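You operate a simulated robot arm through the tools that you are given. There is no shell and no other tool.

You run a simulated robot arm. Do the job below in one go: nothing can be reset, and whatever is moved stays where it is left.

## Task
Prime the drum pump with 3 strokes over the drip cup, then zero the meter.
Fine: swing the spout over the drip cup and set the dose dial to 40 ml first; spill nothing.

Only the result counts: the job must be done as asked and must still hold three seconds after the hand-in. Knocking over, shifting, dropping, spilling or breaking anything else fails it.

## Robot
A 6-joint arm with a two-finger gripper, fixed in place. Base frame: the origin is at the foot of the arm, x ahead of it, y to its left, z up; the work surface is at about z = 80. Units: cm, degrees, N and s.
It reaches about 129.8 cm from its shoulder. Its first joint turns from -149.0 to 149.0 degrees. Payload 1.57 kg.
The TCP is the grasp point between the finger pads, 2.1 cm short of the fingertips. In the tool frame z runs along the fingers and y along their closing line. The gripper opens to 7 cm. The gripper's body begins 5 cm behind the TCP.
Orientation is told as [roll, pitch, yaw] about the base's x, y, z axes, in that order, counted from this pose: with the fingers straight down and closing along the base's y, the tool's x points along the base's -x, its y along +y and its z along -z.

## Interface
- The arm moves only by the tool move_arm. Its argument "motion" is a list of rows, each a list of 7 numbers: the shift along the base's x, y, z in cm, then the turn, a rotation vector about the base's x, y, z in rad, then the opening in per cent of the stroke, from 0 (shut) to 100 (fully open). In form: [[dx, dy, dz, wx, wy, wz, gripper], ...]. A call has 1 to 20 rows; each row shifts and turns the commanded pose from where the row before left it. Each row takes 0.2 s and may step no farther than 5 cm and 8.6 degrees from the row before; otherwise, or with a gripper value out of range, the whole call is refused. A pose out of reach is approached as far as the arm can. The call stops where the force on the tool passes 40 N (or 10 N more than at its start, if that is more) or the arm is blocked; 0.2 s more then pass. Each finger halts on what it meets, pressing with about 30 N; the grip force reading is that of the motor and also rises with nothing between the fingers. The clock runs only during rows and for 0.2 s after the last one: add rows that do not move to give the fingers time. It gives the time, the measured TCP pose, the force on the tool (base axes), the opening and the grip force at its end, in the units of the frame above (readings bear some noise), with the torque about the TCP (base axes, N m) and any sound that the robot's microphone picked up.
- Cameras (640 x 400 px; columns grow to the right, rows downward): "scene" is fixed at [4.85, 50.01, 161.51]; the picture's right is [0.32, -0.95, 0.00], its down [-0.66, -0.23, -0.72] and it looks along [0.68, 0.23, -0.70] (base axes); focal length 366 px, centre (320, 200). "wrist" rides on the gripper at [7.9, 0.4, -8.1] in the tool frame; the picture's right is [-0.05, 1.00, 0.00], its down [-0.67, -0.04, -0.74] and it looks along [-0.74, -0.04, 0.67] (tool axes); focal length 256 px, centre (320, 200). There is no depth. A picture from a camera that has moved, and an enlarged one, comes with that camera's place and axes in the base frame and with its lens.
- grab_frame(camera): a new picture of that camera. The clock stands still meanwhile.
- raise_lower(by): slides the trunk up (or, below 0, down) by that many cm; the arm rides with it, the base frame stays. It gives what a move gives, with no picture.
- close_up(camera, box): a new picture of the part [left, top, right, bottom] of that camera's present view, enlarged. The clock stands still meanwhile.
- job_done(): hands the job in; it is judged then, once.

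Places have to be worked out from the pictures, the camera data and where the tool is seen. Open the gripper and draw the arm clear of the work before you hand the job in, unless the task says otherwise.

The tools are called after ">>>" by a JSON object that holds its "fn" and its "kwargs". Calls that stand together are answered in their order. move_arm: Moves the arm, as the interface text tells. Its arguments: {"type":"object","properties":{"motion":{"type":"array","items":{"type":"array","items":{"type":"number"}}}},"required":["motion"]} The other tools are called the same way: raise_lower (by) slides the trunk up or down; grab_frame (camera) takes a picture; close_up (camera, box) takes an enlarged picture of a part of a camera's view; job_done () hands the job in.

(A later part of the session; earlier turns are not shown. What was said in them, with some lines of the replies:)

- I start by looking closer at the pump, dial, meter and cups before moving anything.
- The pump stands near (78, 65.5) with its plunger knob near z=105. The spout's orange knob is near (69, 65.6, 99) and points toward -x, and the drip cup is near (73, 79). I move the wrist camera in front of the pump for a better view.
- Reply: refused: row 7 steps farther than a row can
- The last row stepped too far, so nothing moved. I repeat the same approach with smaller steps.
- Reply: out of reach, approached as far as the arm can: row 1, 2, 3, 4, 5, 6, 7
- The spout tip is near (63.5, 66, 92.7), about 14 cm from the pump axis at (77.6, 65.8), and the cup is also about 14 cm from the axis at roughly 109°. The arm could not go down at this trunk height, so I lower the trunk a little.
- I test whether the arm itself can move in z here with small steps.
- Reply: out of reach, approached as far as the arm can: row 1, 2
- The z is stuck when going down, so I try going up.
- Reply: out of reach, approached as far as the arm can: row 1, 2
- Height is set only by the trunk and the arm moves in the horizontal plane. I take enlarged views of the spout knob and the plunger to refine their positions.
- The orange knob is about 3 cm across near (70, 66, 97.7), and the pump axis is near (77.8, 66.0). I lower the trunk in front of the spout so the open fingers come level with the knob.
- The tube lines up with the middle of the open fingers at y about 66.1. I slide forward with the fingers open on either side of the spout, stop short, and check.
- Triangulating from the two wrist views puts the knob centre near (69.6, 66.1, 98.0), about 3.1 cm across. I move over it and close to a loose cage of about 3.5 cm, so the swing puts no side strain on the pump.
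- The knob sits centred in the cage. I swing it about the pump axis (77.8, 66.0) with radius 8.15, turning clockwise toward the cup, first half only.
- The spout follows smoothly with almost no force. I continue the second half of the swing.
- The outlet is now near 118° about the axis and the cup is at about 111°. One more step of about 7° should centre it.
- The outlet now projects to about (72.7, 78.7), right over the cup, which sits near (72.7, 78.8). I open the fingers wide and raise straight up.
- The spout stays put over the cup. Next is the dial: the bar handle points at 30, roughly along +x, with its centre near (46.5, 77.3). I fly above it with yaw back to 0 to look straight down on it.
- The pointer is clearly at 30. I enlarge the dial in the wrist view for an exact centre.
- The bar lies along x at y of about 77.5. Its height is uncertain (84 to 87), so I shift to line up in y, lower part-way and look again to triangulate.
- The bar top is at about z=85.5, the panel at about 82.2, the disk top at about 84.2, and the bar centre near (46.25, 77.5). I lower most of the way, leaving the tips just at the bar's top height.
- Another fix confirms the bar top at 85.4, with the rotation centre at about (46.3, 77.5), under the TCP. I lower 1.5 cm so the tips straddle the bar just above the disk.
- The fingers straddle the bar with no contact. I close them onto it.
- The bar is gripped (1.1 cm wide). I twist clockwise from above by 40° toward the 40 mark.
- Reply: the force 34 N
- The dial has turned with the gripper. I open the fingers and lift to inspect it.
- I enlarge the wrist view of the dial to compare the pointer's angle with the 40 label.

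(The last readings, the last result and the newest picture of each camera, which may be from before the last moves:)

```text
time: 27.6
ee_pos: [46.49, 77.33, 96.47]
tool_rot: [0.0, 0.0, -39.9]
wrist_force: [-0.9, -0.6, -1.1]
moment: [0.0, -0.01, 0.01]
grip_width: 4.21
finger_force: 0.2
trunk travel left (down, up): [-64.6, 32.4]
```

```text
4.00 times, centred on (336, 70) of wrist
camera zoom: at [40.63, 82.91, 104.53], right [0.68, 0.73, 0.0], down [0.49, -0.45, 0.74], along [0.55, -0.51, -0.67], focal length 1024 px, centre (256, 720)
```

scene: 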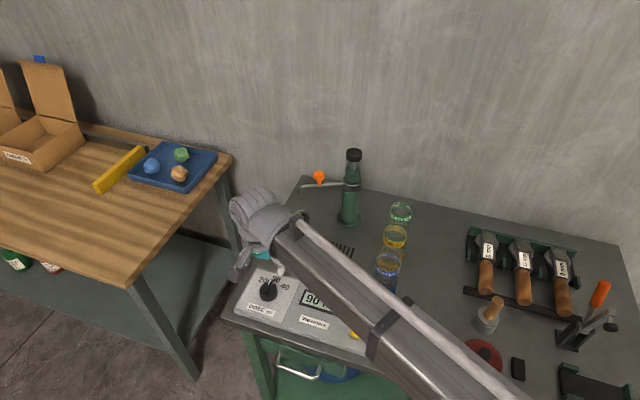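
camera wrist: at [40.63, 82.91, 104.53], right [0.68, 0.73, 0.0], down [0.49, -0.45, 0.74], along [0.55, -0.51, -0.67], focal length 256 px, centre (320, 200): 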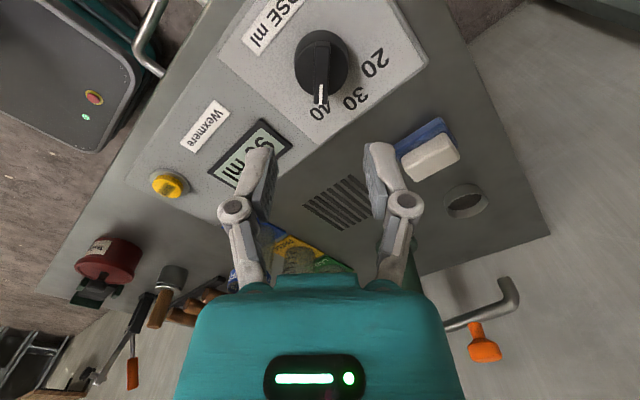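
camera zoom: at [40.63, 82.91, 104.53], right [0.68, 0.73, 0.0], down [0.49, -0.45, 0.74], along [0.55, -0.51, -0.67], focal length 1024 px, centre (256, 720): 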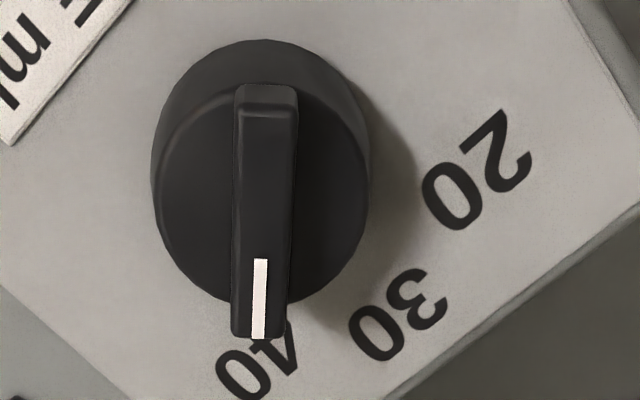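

The pointer lines up with the 40 label, just as it did with 30 before. Next I raise clear of the pump, move over the plunger at (77.8, 66) with yaw 0, and check alignment from above.

>>> {"fn": "raise_lower", "kwargs": {"by": 22}}

>>> {"fn": "move_arm", "kwargs": {"motion": [[3.7, -1.42, 0, 0, 0, 0.0873, 100], [3.7, -1.42, 0, 0, 0, 0.0873, 100], [3.7, -1.42, 0, 0, 0, 0.0873, 100], [3.7, -1.42, 0, 0, 0, 0.0873, 100], [3.7, -1.42, 0, 0, 0, 0.0873, 100], [3.7, -1.42, 0, 0, 0, 0.0873, 100], [3.7, -1.42, 0, 0, 0, 0.0873, 100], [3.7, -1.42, 0, 0, 0, 0.0873, 100], [0, 0, 0, 0, 0, 0, 100]]}}

>>> {"fn": "grab_frame", "kwargs": {"camera": "wrist"}}

>>> {"fn": "grab_frame", "kwargs": {"camera": "scene"}}

```text
time: 29.9
ee_pos: [46.33, 77.53, 118.47]
tool_rot: [0.1, 0.0, -39.9]
wrist_force: [0.3, 0.4, 0.1]
moment: [0.05, -0.03, 0.01]
grip_width: 4.19
finger_force: 0.0
trunk travel left (down, up): [-86.6, 10.4]
```

```text
time: 31.9
ee_pos: [76.04, 65.85, 118.48]
tool_rot: [0.0, 0.1, 0.2]
wrist_force: [0.4, -0.6, -0.2]
moment: [0.05, 0.01, 0.0]
grip_width: 7.01
finger_force: 0.0
trunk travel left (down, up): [-86.6, 10.4]
```

```text
taken
camera wrist: at [68.2, 66.38, 126.55], right [0.05, 1.0, 0.0], down [0.67, -0.03, 0.74], along [0.74, -0.04, -0.67], focal length 256 px, centre (320, 200)
```

wrist: 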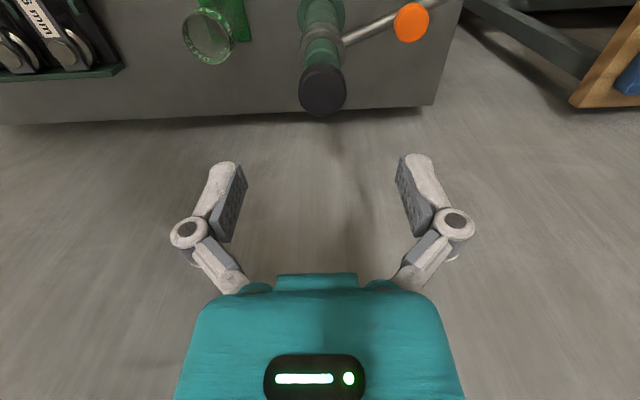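

```text
taken
```

scene: 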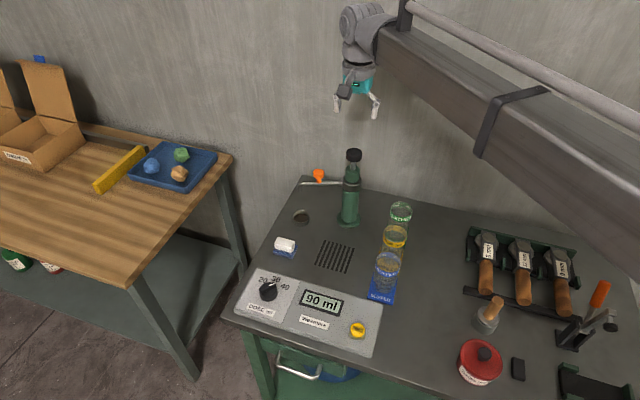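

The plunger knob top is near (78.1, 66.05) and about 4.1 cm across. I move over it, lower 5 cm with open fingers, and check again.

>>> {"fn": "move_arm", "kwargs": {"motion": [[1.9, 0.15, 0, 0, 0, 0, 100], [0, 0, 0, 0, 0, 0, 100]]}}

>>> {"fn": "raise_lower", "kwargs": {"by": -5}}

>>> {"fn": "grab_frame", "kwargs": {"camera": "wrist"}}

>>> {"fn": "close_up", "kwargs": {"camera": "scene", "box": [280, 90, 440, 190]}}

```text
time: 32.5
ee_pos: [77.92, 66.22, 118.51]
tool_rot: [0.0, 0.1, 0.2]
wrist_force: [0.0, -0.5, 0.2]
moment: [-0.03, -0.05, 0.02]
grip_width: 7.0
finger_force: 0.0
trunk travel left (down, up): [-86.6, 10.4]
```

```text
time: 33.4
ee_pos: [77.88, 66.12, 113.42]
tool_rot: [0.0, 0.0, 0.2]
wrist_force: [-1.3, 0.5, 1.1]
moment: [0.01, 0.01, -0.02]
grip_width: 6.99
finger_force: 0.1
trunk travel left (down, up): [-81.6, 15.4]
```

```text
taken
camera wrist: at [70.05, 66.68, 121.55], right [0.05, 1.0, 0.0], down [0.67, -0.03, 0.74], along [0.74, -0.04, -0.67], focal length 256 px, centre (320, 200)
```

wrist: 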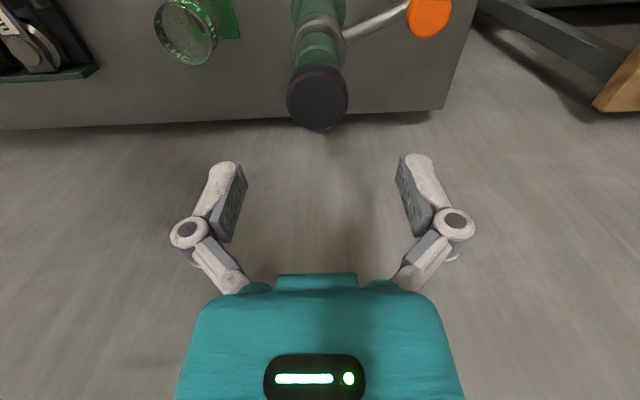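

```text
4.00 times, centred on (360, 140) of scene
camera zoom: at [4.85, 50.01, 161.51], right [0.32, -0.95, 0.0], down [-0.66, -0.23, -0.72], along [0.68, 0.23, -0.7], focal length 1465 px, centre (160, 440)
```

zoom: 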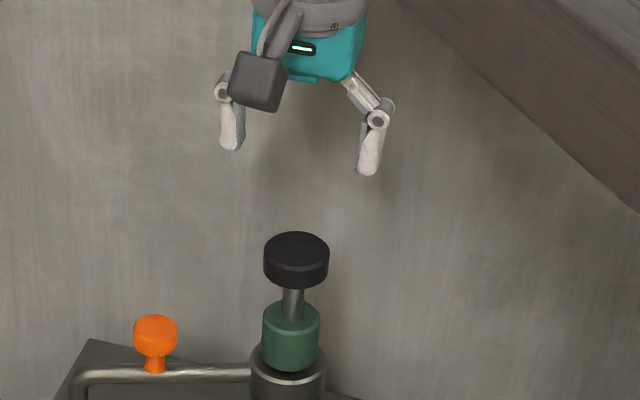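

The knob top is at about z=105.4, centred near (78.2, 66.1). I nudge +0.3 in x, close the fingers to a blunt tip, and lower to just above the knob.

>>> {"fn": "move_arm", "kwargs": {"motion": [[0.3, 0, 0, 0, 0, 0, 50], [0, 0, 0, 0, 0, 0, 0], [0, 0, 0, 0, 0, 0, 0], [0, 0, 0, 0, 0, 0, 0], [0, 0, 0, 0, 0, 0, 0]]}}

>>> {"fn": "raise_lower", "kwargs": {"by": -4.5}}

>>> {"fn": "grab_frame", "kwargs": {"camera": "wrist"}}

>>> {"fn": "close_up", "kwargs": {"camera": "scene", "box": [280, 90, 440, 190]}}

```text
time: 34.6
ee_pos: [78.15, 66.32, 113.52]
tool_rot: [0.0, 0.1, 0.1]
wrist_force: [-0.2, -0.4, 0.3]
moment: [0.01, 0.02, 0.01]
grip_width: 0.03
finger_force: 28.9
trunk travel left (down, up): [-81.6, 15.4]
```

```text
time: 35.5
ee_pos: [78.26, 66.2, 109.07]
tool_rot: [0.0, 0.0, 0.0]
wrist_force: [-0.4, 0.0, 0.2]
moment: [0.03, 0.02, 0.0]
grip_width: 0.01
finger_force: 28.4
trunk travel left (down, up): [-77.1, 19.9]
```

```text
taken
camera wrist: at [70.35, 66.71, 117.05], right [0.05, 1.0, 0.0], down [0.67, -0.03, 0.74], along [0.74, -0.04, -0.67], focal length 256 px, centre (320, 200)
```

wrist: 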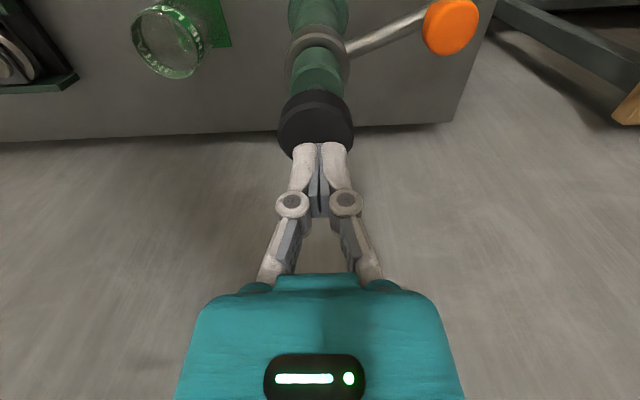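

```text
4.00 times, centred on (360, 140) of scene
camera zoom: at [4.85, 50.01, 161.51], right [0.32, -0.95, 0.0], down [-0.66, -0.23, -0.72], along [0.68, 0.23, -0.7], focal length 1465 px, centre (160, 440)
```

zoom: 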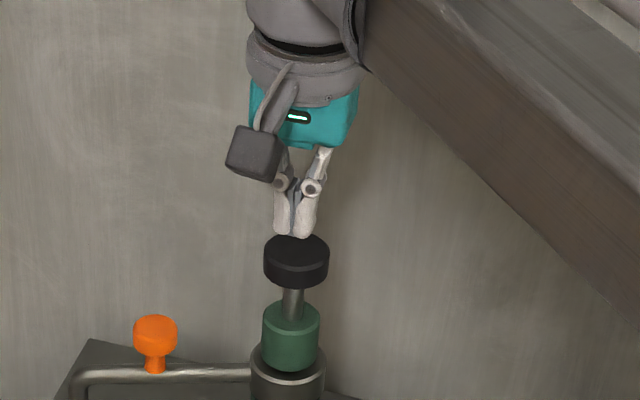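

The closed fingertips are right above the knob's centre. I lower gently to find contact and see the resistance.

>>> {"fn": "raise_lower", "kwargs": {"by": -2.5}}

>>> {"fn": "close_up", "kwargs": {"camera": "scene", "box": [280, 90, 440, 190]}}

>>> {"fn": "close_up", "kwargs": {"camera": "scene", "box": [280, 270, 380, 332]}}

```text
time: 36.2
ee_pos: [78.27, 66.16, 106.46]
tool_rot: [0.0, 0.1, 0.1]
wrist_force: [1.8, 1.1, 2.7]
moment: [0.04, -0.02, 0.03]
grip_width: 0.59
finger_force: 28.5
trunk travel left (down, up): [-74.6, 22.4]
```

```text
4.00 times, centred on (360, 140) of scene
camera zoom: at [4.85, 50.01, 161.51], right [0.32, -0.95, 0.0], down [-0.66, -0.23, -0.72], along [0.68, 0.23, -0.7], focal length 1465 px, centre (160, 440)
```

zoom: 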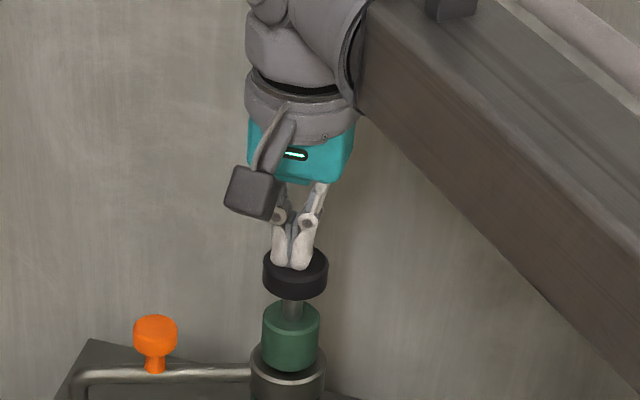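

```text
6.40 times, centred on (330, 301) of scene
camera zoom: at [4.85, 50.01, 161.51], right [0.32, -0.95, 0.0], down [-0.66, -0.23, -0.72], along [0.68, 0.23, -0.7], focal length 2344 px, centre (256, -446)
```

zoom: 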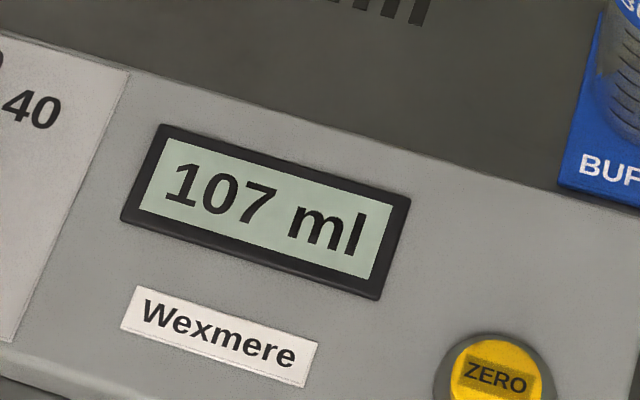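

The meter moved to 107, so 17 ml is out already with very little resistance, and the plunger is travelling. I continue down to finish stroke 1.

>>> {"fn": "raise_lower", "kwargs": {"by": -1.5}}

>>> {"fn": "close_up", "kwargs": {"camera": "scene", "box": [280, 270, 380, 332]}}

>>> {"fn": "close_up", "kwargs": {"camera": "scene", "box": [270, 130, 430, 230]}}

```text
time: 36.8
ee_pos: [78.25, 66.18, 104.92]
tool_rot: [0.1, 0.1, 0.1]
wrist_force: [3.0, 2.8, 8.9]
moment: [0.06, -0.08, 0.02]
grip_width: 0.6
finger_force: 28.5
trunk travel left (down, up): [-73.1, 23.9]
```

```text
6.40 times, centred on (330, 301) of scene
camera zoom: at [4.85, 50.01, 161.51], right [0.32, -0.95, 0.0], down [-0.66, -0.23, -0.72], along [0.68, 0.23, -0.7], focal length 2344 px, centre (256, -446)
```

zoom: 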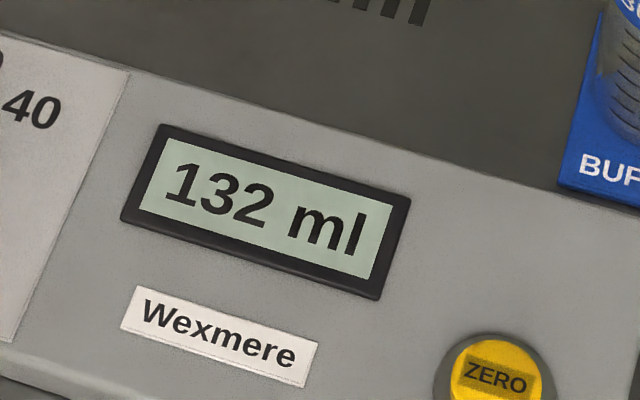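

```text
4.00 times, centred on (350, 180) of scene
camera zoom: at [4.85, 50.01, 161.51], right [0.32, -0.95, 0.0], down [-0.66, -0.23, -0.72], along [0.68, 0.23, -0.7], focal length 1465 px, centre (200, 280)
```

zoom: 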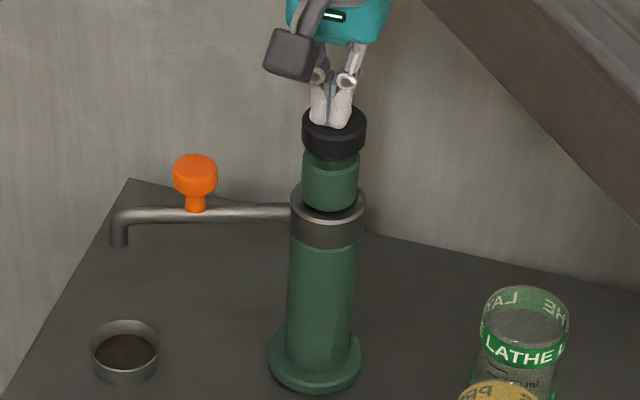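

The meter is at 132 and the knob is almost down on the cap. I press a little more to make sure the stroke bottoms out.

>>> {"fn": "raise_lower", "kwargs": {"by": -0.5}}

>>> {"fn": "close_up", "kwargs": {"camera": "scene", "box": [280, 270, 380, 332]}}

>>> {"fn": "close_up", "kwargs": {"camera": "scene", "box": [310, 130, 390, 180]}}

>>> {"fn": "close_up", "kwargs": {"camera": "scene", "box": [280, 170, 360, 220]}}

```text
time: 37.4
ee_pos: [78.21, 66.31, 104.68]
tool_rot: [0.2, -0.2, 0.1]
wrist_force: [12.7, 10.2, 35.0]
moment: [0.22, -0.23, -0.03]
grip_width: 0.59
finger_force: 28.5
trunk travel left (down, up): [-72.6, 24.4]
```

```text
6.40 times, centred on (330, 301) of scene
camera zoom: at [4.85, 50.01, 161.51], right [0.32, -0.95, 0.0], down [-0.66, -0.23, -0.72], along [0.68, 0.23, -0.7], focal length 2344 px, centre (256, -446)
```

zoom: 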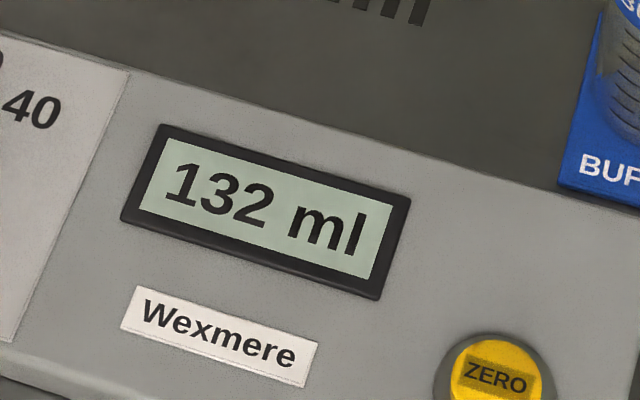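

```text
8.00 times, centred on (350, 155) of scene
camera zoom: at [4.85, 50.01, 161.51], right [0.32, -0.95, 0.0], down [-0.66, -0.23, -0.72], along [0.68, 0.23, -0.7], focal length 2930 px, centre (80, 560)
```

zoom: 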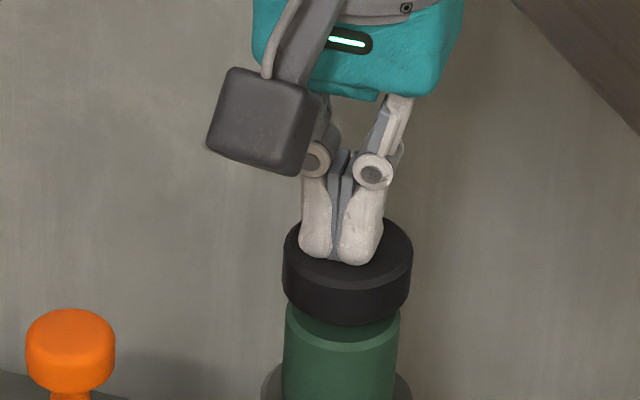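

```text
8.00 times, centred on (320, 195) of scene
camera zoom: at [4.85, 50.01, 161.51], right [0.32, -0.95, 0.0], down [-0.66, -0.23, -0.72], along [0.68, 0.23, -0.7], focal length 2930 px, centre (320, 240)
```

zoom: 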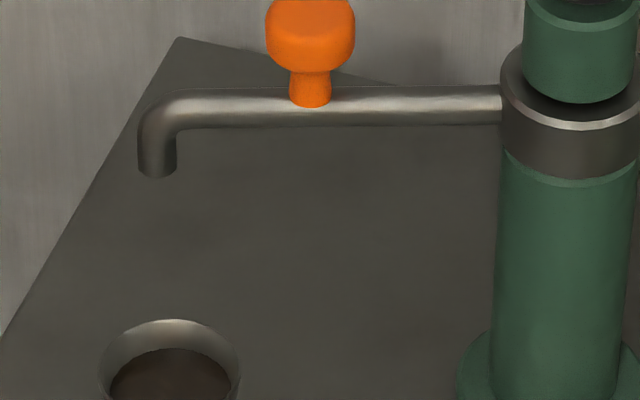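

The stroke has bottomed (force jumped to 35 N and the meter stays at 132). I lift off to see whether the plunger springs back.

>>> {"fn": "raise_lower", "kwargs": {"by": 4.2}}

>>> {"fn": "close_up", "kwargs": {"camera": "scene", "box": [270, 130, 430, 230]}}

>>> {"fn": "close_up", "kwargs": {"camera": "scene", "box": [220, 240, 380, 340]}}

```text
time: 38.2
ee_pos: [78.29, 66.37, 108.58]
tool_rot: [0.0, 0.0, 0.1]
wrist_force: [-0.3, 0.4, -0.5]
moment: [-0.03, -0.01, 0.0]
grip_width: 0.0
finger_force: 28.5
trunk travel left (down, up): [-76.8, 20.2]
```

```text
4.00 times, centred on (350, 180) of scene
camera zoom: at [4.85, 50.01, 161.51], right [0.32, -0.95, 0.0], down [-0.66, -0.23, -0.72], along [0.68, 0.23, -0.7], focal length 1465 px, centre (200, 280)
```

zoom: 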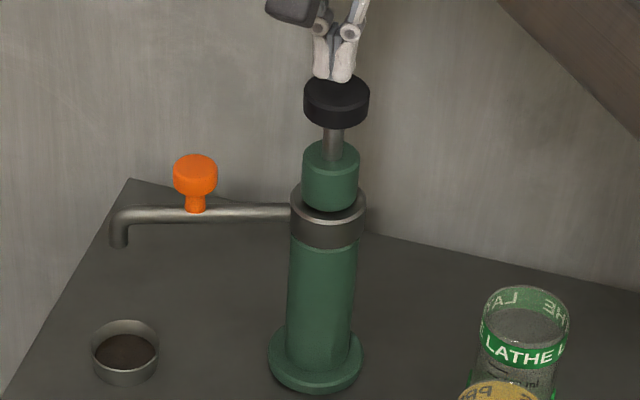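

```text
4.00 times, centred on (300, 290) of scene
camera zoom: at [4.85, 50.01, 161.51], right [0.32, -0.95, 0.0], down [-0.66, -0.23, -0.72], along [0.68, 0.23, -0.7], focal length 1465 px, centre (400, -160)
```

zoom: 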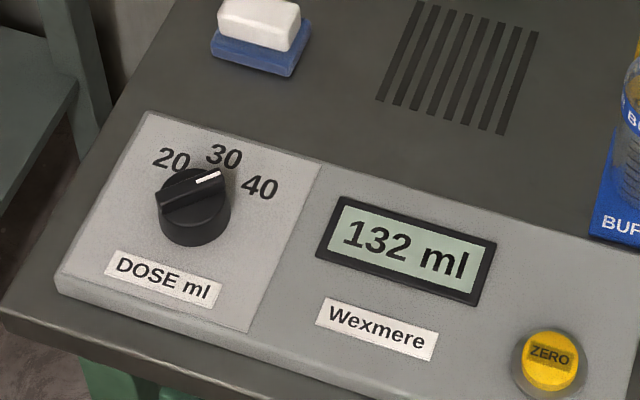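

The plunger springs back by itself and the meter stays at 132. A geometric check puts the pointer at about -45°, on the 40 mark. Now stroke 2.

>>> {"fn": "raise_lower", "kwargs": {"by": -3.9}}

>>> {"fn": "close_up", "kwargs": {"camera": "scene", "box": [220, 240, 380, 340]}}

>>> {"fn": "close_up", "kwargs": {"camera": "scene", "box": [270, 130, 430, 230]}}

```text
time: 39.0
ee_pos: [78.27, 66.26, 104.76]
tool_rot: [-0.1, 0.0, 0.0]
wrist_force: [3.0, 2.0, 9.8]
moment: [0.06, -0.08, 0.02]
grip_width: 0.59
finger_force: 28.7
trunk travel left (down, up): [-72.9, 24.1]
```

```text
4.00 times, centred on (300, 290) of scene
camera zoom: at [4.85, 50.01, 161.51], right [0.32, -0.95, 0.0], down [-0.66, -0.23, -0.72], along [0.68, 0.23, -0.7], focal length 1465 px, centre (400, -160)
```

zoom: 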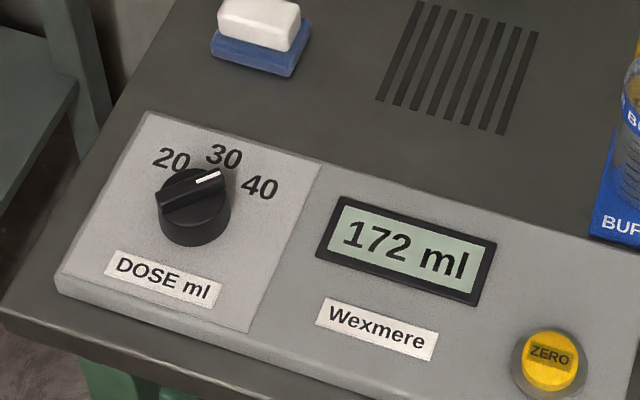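

```text
4.00 times, centred on (350, 180) of scene
camera zoom: at [4.85, 50.01, 161.51], right [0.32, -0.95, 0.0], down [-0.66, -0.23, -0.72], along [0.68, 0.23, -0.7], focal length 1465 px, centre (200, 280)
```

zoom: 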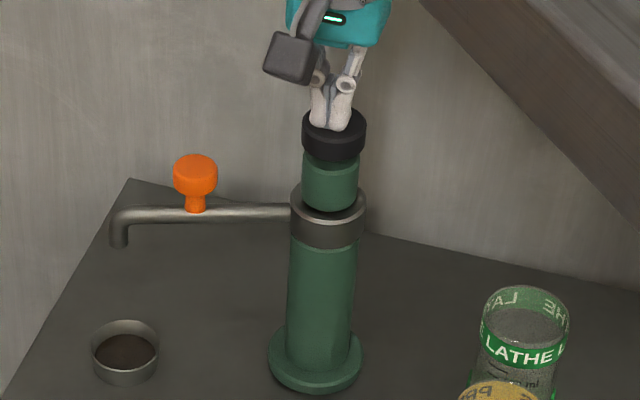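

Stroke 2 gave exactly 40 ml (172). I press 0.2 cm more to make sure it bottomed, then release.

>>> {"fn": "raise_lower", "kwargs": {"by": -0.2}}

>>> {"fn": "raise_lower", "kwargs": {"by": 4.1}}

>>> {"fn": "close_up", "kwargs": {"camera": "scene", "box": [220, 240, 380, 340]}}

>>> {"fn": "close_up", "kwargs": {"camera": "scene", "box": [270, 130, 430, 230]}}

```text
time: 39.6
ee_pos: [78.25, 66.25, 104.79]
tool_rot: [0.1, -0.2, 0.1]
wrist_force: [7.6, 6.7, 25.0]
moment: [0.12, -0.12, -0.02]
grip_width: 0.61
finger_force: 29.0
trunk travel left (down, up): [-72.7, 24.3]
```

```text
time: 40.4
ee_pos: [78.25, 66.2, 108.62]
tool_rot: [0.0, 0.0, 0.1]
wrist_force: [0.3, -0.2, -0.2]
moment: [-0.02, 0.0, -0.01]
grip_width: 0.01
finger_force: 28.6
trunk travel left (down, up): [-76.8, 20.2]
```

```text
4.00 times, centred on (300, 290) of scene
camera zoom: at [4.85, 50.01, 161.51], right [0.32, -0.95, 0.0], down [-0.66, -0.23, -0.72], along [0.68, 0.23, -0.7], focal length 1465 px, centre (400, -160)
```

zoom: 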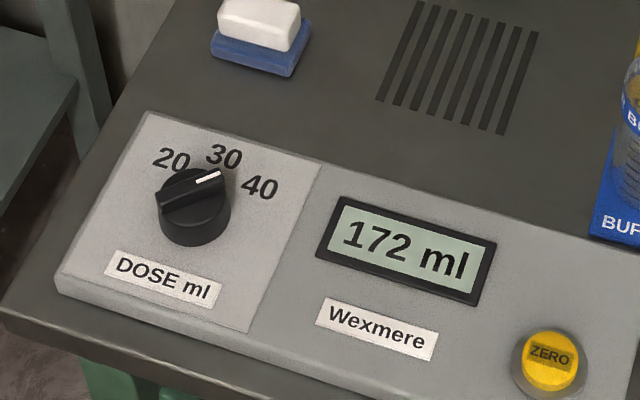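

```text
4.00 times, centred on (350, 180) of scene
camera zoom: at [4.85, 50.01, 161.51], right [0.32, -0.95, 0.0], down [-0.66, -0.23, -0.72], along [0.68, 0.23, -0.7], focal length 1465 px, centre (200, 280)
```

zoom: 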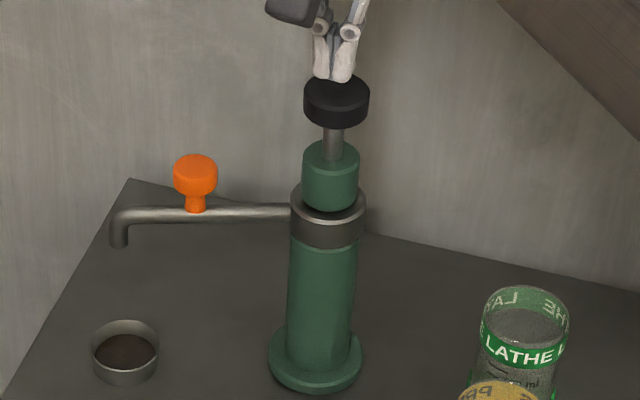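

The plunger is back up and the meter holds at 172. Now stroke 3, done the same way and then released.

>>> {"fn": "raise_lower", "kwargs": {"by": -4.0}}

>>> {"fn": "close_up", "kwargs": {"camera": "scene", "box": [220, 240, 380, 340]}}

```text
time: 41.2
ee_pos: [78.16, 66.25, 104.76]
tool_rot: [0.1, -0.1, 0.1]
wrist_force: [4.1, 4.0, 14.8]
moment: [0.12, -0.08, -0.01]
grip_width: 0.59
finger_force: 29.1
trunk travel left (down, up): [-72.8, 24.2]
```

```text
4.00 times, centred on (300, 290) of scene
camera zoom: at [4.85, 50.01, 161.51], right [0.32, -0.95, 0.0], down [-0.66, -0.23, -0.72], along [0.68, 0.23, -0.7], focal length 1465 px, centre (400, -160)
```

zoom: 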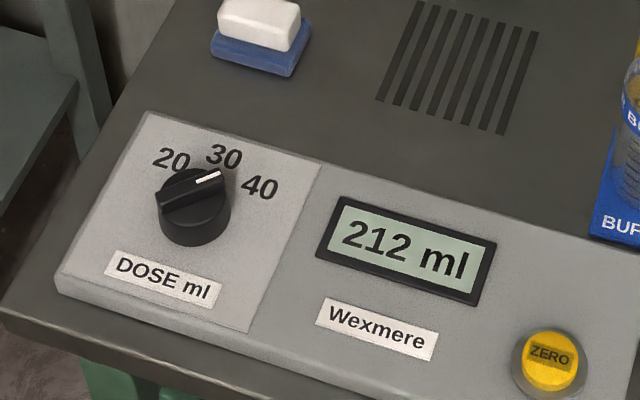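

Stroke 3 is done and the meter reads 212. I rise well clear, then move over the ZERO button near (43.8, 54.3).

>>> {"fn": "raise_lower", "kwargs": {"by": 11}}

>>> {"fn": "move_arm", "kwargs": {"motion": [[-4.275, -1.49, 0, 0, 0, 0, 0], [-4.275, -1.49, 0, 0, 0, 0, 0], [-4.275, -1.49, 0, 0, 0, 0, 0], [-4.275, -1.49, 0, 0, 0, 0, 0], [-4.275, -1.49, 0, 0, 0, 0, 0], [-4.275, -1.49, 0, 0, 0, 0, 0], [-4.275, -1.49, 0, 0, 0, 0, 0], [-4.275, -1.49, 0, 0, 0, 0, 0], [0, 0, 0, 0, 0, 0, 0]]}}

>>> {"fn": "grab_frame", "kwargs": {"camera": "wrist"}}

>>> {"fn": "grab_frame", "kwargs": {"camera": "scene"}}

```text
time: 42.7
ee_pos: [78.29, 66.25, 115.61]
tool_rot: [0.0, -0.1, 0.1]
wrist_force: [1.1, 0.1, 0.6]
moment: [-0.02, -0.01, -0.02]
grip_width: 0.0
finger_force: 28.7
trunk travel left (down, up): [-83.8, 13.2]
```

```text
time: 44.7
ee_pos: [43.92, 54.41, 115.67]
tool_rot: [0.0, 0.0, 0.1]
wrist_force: [0.2, 0.2, 1.1]
moment: [-0.03, 0.0, -0.03]
grip_width: 0.0
finger_force: 28.1
trunk travel left (down, up): [-83.8, 13.2]
```

```text
taken
camera wrist: at [36.02, 54.82, 123.73], right [0.05, 1.0, 0.0], down [0.67, -0.03, 0.74], along [0.74, -0.04, -0.67], focal length 256 px, centre (320, 200)
```

wrist: 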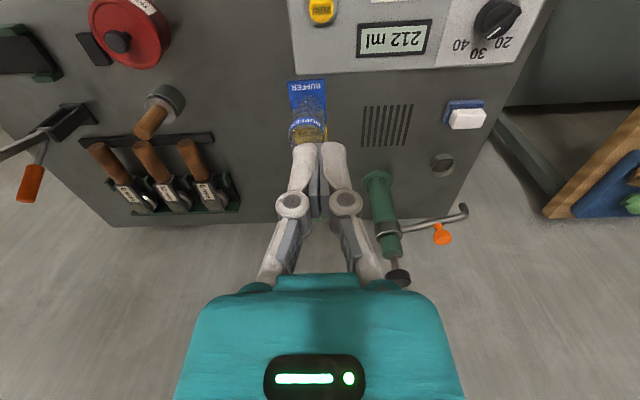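

```text
taken
```

scene: 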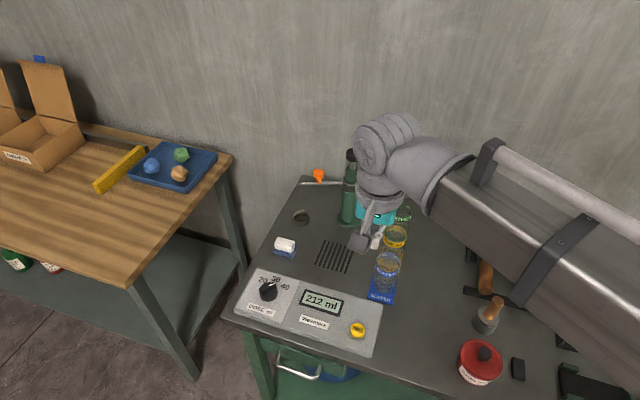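

The button reads about (44.2, 54.5), almost under the closed fingertips. I lower part-way and refine.

>>> {"fn": "raise_lower", "kwargs": {"by": -20}}

>>> {"fn": "grab_frame", "kwargs": {"camera": "wrist"}}

>>> {"fn": "close_up", "kwargs": {"camera": "scene", "box": [280, 230, 440, 330]}}

```text
time: 46.8
ee_pos: [43.99, 54.38, 95.66]
tool_rot: [0.0, 0.0, 0.1]
wrist_force: [0.1, 0.0, 0.3]
moment: [-0.05, 0.01, 0.02]
grip_width: 0.01
finger_force: 28.4
trunk travel left (down, up): [-63.8, 33.2]
```

```text
taken
camera wrist: at [36.03, 54.79, 103.75], right [0.05, 1.0, 0.0], down [0.67, -0.03, 0.74], along [0.74, -0.04, -0.67], focal length 256 px, centre (320, 200)
```

wrist: 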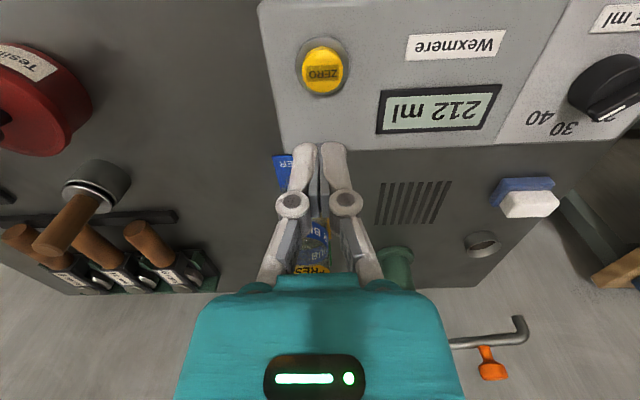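

```text
4.00 times, centred on (360, 280) of scene
camera zoom: at [4.85, 50.01, 161.51], right [0.32, -0.95, 0.0], down [-0.66, -0.23, -0.72], along [0.68, 0.23, -0.7], focal length 1465 px, centre (160, -120)
```

zoom: 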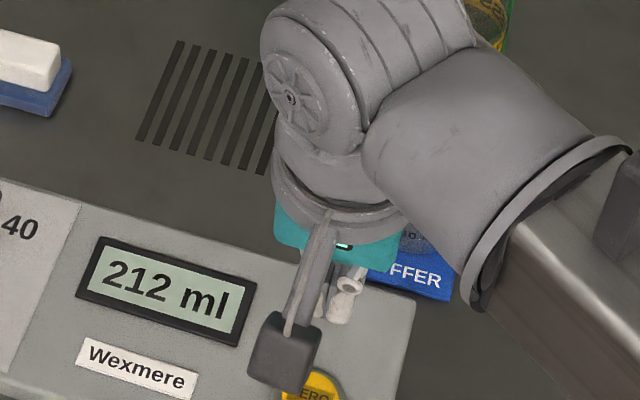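

The button top is near (44.2, 54.6, 83.5). I nudge over and lower to hover about 1.5 cm above it.

>>> {"fn": "move_arm", "kwargs": {"motion": [[0.2, 0.2, 0, 0, 0, 0, 0], [0, 0, 0, 0, 0, 0, 0]]}}

>>> {"fn": "raise_lower", "kwargs": {"by": -8}}

>>> {"fn": "grab_frame", "kwargs": {"camera": "wrist"}}

>>> {"fn": "close_up", "kwargs": {"camera": "scene", "box": [280, 260, 440, 360]}}

```text
time: 47.4
ee_pos: [44.07, 54.49, 95.73]
tool_rot: [0.0, 0.1, 0.1]
wrist_force: [-0.1, 0.0, -0.4]
moment: [0.01, 0.03, -0.01]
grip_width: 0.0
finger_force: 28.5
trunk travel left (down, up): [-63.8, 33.2]
```

```text
time: 48.6
ee_pos: [44.08, 54.44, 87.55]
tool_rot: [-0.1, 0.0, 0.1]
wrist_force: [0.1, 0.3, 0.1]
moment: [0.0, 0.01, -0.02]
grip_width: 0.0
finger_force: 28.4
trunk travel left (down, up): [-55.8, 41.2]
```

```text
taken
camera wrist: at [36.24, 55.01, 95.75], right [0.05, 1.0, 0.0], down [0.67, -0.03, 0.74], along [0.74, -0.04, -0.67], focal length 256 px, centre (320, 200)
```

wrist: 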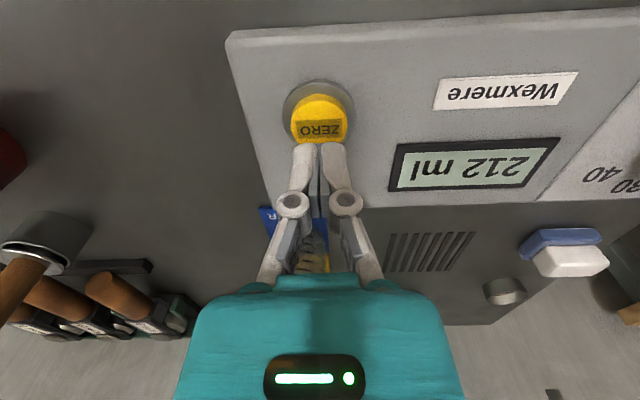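

```text
4.00 times, centred on (360, 310) of scene
camera zoom: at [4.85, 50.01, 161.51], right [0.32, -0.95, 0.0], down [-0.66, -0.23, -0.72], along [0.68, 0.23, -0.7], focal length 1465 px, centre (160, -240)
```

zoom: 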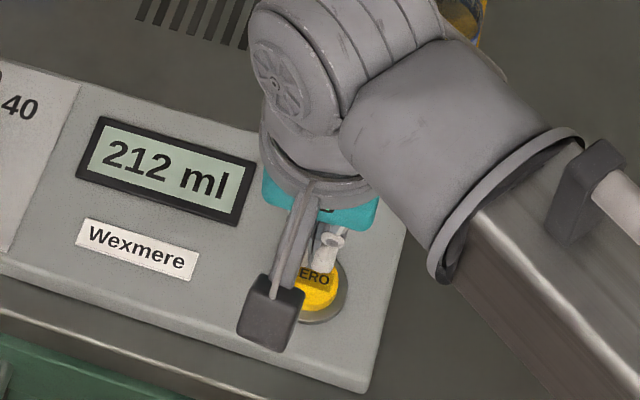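

The button top is about 2.5 to 3 cm below the fingertips and slightly ahead, near x=44.4. I nudge +0.3 in x and lower 2.2 cm.

>>> {"fn": "move_arm", "kwargs": {"motion": [[0.3, 0.05, 0, 0, 0, 0, 0], [0, 0, 0, 0, 0, 0, 0]]}}

>>> {"fn": "raise_lower", "kwargs": {"by": -2.2}}

>>> {"fn": "close_up", "kwargs": {"camera": "scene", "box": [280, 260, 440, 360]}}

>>> {"fn": "grab_frame", "kwargs": {"camera": "wrist"}}

```text
time: 49.2
ee_pos: [44.61, 54.62, 87.7]
tool_rot: [0.0, -0.1, 0.2]
wrist_force: [0.1, 0.1, 0.7]
moment: [0.02, -0.01, -0.02]
grip_width: 0.0
finger_force: 29.0
trunk travel left (down, up): [-55.8, 41.2]
```

```text
time: 49.9
ee_pos: [44.49, 54.49, 85.38]
tool_rot: [0.0, 0.0, 0.1]
wrist_force: [-0.2, 0.3, 0.2]
moment: [0.01, 0.01, -0.04]
grip_width: 0.0
finger_force: 28.8
trunk travel left (down, up): [-53.6, 43.4]
```

```text
4.00 times, centred on (360, 310) of scene
camera zoom: at [4.85, 50.01, 161.51], right [0.32, -0.95, 0.0], down [-0.66, -0.23, -0.72], along [0.68, 0.23, -0.7], focal length 1465 px, centre (160, -240)
```

zoom: 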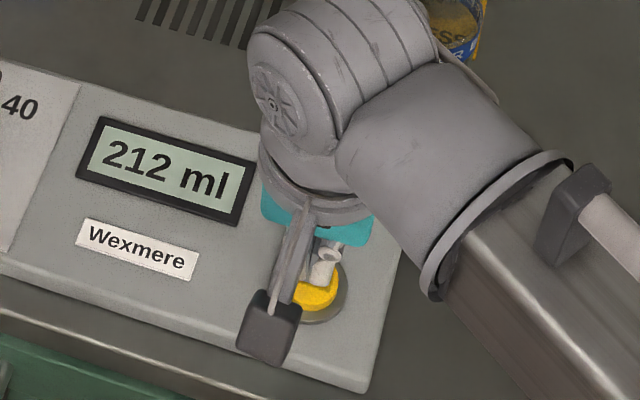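

```text
taken
camera wrist: at [36.55, 55.06, 93.54], right [0.05, 1.0, 0.0], down [0.67, -0.03, 0.74], along [0.74, -0.04, -0.67], focal length 256 px, centre (320, 200)
```

wrist: 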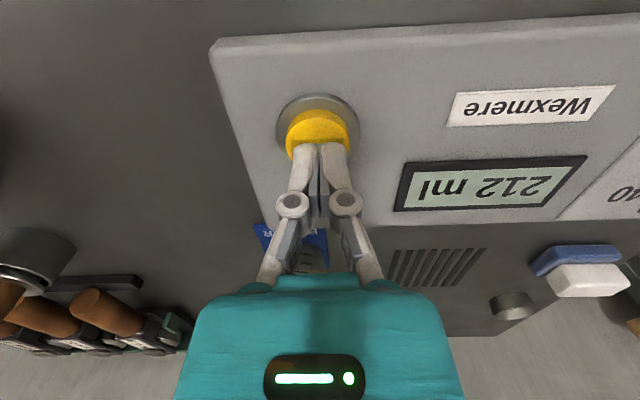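

There is no contact yet and the tips sit just above the button. I lower 0.7 more and watch the meter.

>>> {"fn": "raise_lower", "kwargs": {"by": -0.7}}

>>> {"fn": "close_up", "kwargs": {"camera": "scene", "box": [280, 260, 440, 360]}}

```text
time: 50.4
ee_pos: [44.4, 54.56, 84.81]
tool_rot: [-0.1, 0.0, 0.1]
wrist_force: [1.0, 2.4, 4.9]
moment: [0.01, -0.04, 0.0]
grip_width: 0.58
finger_force: 28.6
trunk travel left (down, up): [-52.9, 44.1]
heard: click
```

```text
4.00 times, centred on (360, 310) of scene
camera zoom: at [4.85, 50.01, 161.51], right [0.32, -0.95, 0.0], down [-0.66, -0.23, -0.72], along [0.68, 0.23, -0.7], focal length 1465 px, centre (160, -240)
```

zoom: 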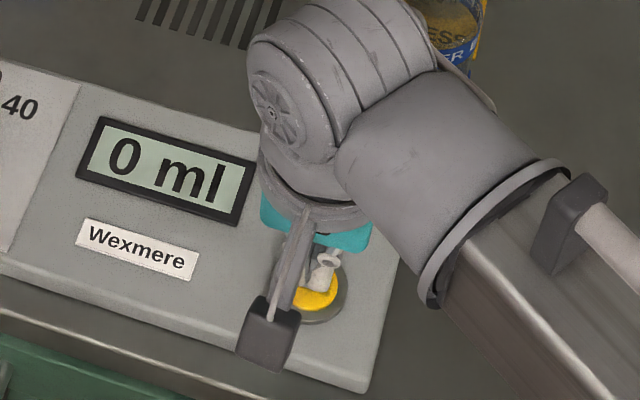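

A click was heard and the meter reads 0 ml. I rise clear, open the gripper and check the whole scene.

>>> {"fn": "raise_lower", "kwargs": {"by": 32}}

>>> {"fn": "move_arm", "kwargs": {"motion": [[0, -3, 0, 0, 0, 0, 100], [0, -3, 0, 0, 0, 0, 100], [0, -3, 0, 0, 0, 0, 100], [0, -3, 0, 0, 0, 0, 100], [0, -3, 0, 0, 0, 0, 100], [0, 0, 0, 0, 0, 0, 100]]}}

>>> {"fn": "grab_frame", "kwargs": {"camera": "scene"}}

>>> {"fn": "close_up", "kwargs": {"camera": "scene", "box": [220, 240, 380, 340]}}

>>> {"fn": "close_up", "kwargs": {"camera": "scene", "box": [270, 140, 430, 240]}}

```text
time: 53.6
ee_pos: [44.35, 54.58, 116.72]
tool_rot: [0.0, -0.1, 0.1]
wrist_force: [-0.3, -0.2, -0.5]
moment: [-0.01, 0.01, 0.03]
grip_width: 0.0
finger_force: 28.6
trunk travel left (down, up): [-84.9, 12.1]
```

```text
time: 55.0
ee_pos: [44.15, 39.62, 116.72]
tool_rot: [0.0, 0.1, 0.1]
wrist_force: [-0.1, -0.5, 1.1]
moment: [0.0, 0.02, -0.01]
grip_width: 7.0
finger_force: 0.1
trunk travel left (down, up): [-84.9, 12.1]
```

```text
taken
```

scene: 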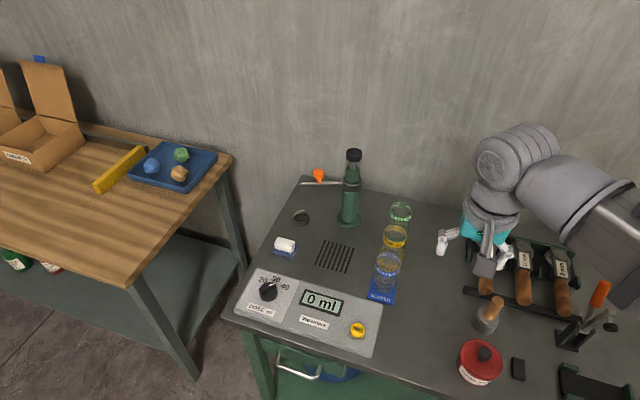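

```text
4.00 times, centred on (300, 290) of scene
camera zoom: at [4.85, 50.01, 161.51], right [0.32, -0.95, 0.0], down [-0.66, -0.23, -0.72], along [0.68, 0.23, -0.7], focal length 1465 px, centre (400, -160)
```

zoom: 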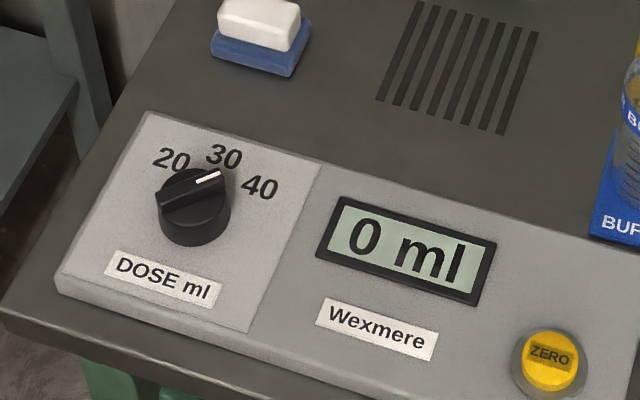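

```text
4.00 times, centred on (350, 190) of scene
camera zoom: at [4.85, 50.01, 161.51], right [0.32, -0.95, 0.0], down [-0.66, -0.23, -0.72], along [0.68, 0.23, -0.7], focal length 1465 px, centre (200, 240)
```

zoom: 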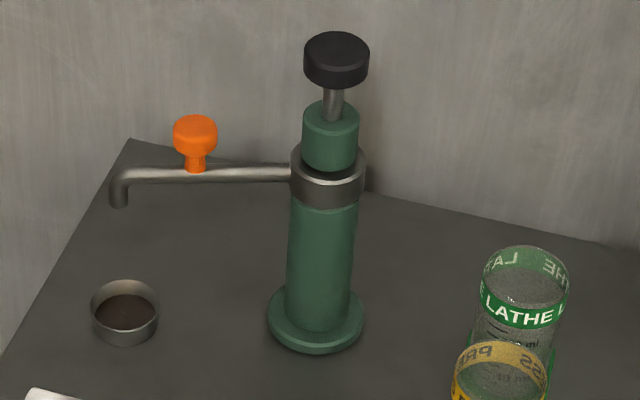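

The meter reads 0 ml, the dial points at 40, and the spout is over the cup. The plunger is up, no puddle is visible, and nothing else looks moved. The gripper is open and clear, so I hand in.

>>> {"fn": "job_done", "kwargs": {}}

```text
The job is handed in.
```

I primed the drum pump with three full strokes over the drip cup, then zeroed the meter. I handed the job in, but no verdict has come back.

- **Spout:** I swung it over the drip cup before any stroke. It still sat over the cup in the last picture.
- **Dose dial:** I turned it from 30 to 40 ml before pumping. The second and third strokes each measured 40 ml on the meter.
- **Strokes:** The meter went from 90 to 132, then 172, then 212 ml. The first stroke read 42 ml instead of 40. I paused partway through that press, which may explain it, but I did not confirm why.
- **Meter:** I pressed the ZERO button once, heard a click, and the display showed 0 ml. It still read 0 ml after I lifted away.
- **Spills and other items:** I saw no puddle around the cup and nothing else looked moved in the last pictures.

I opened the gripper and drew the arm clear of the work before handing in.
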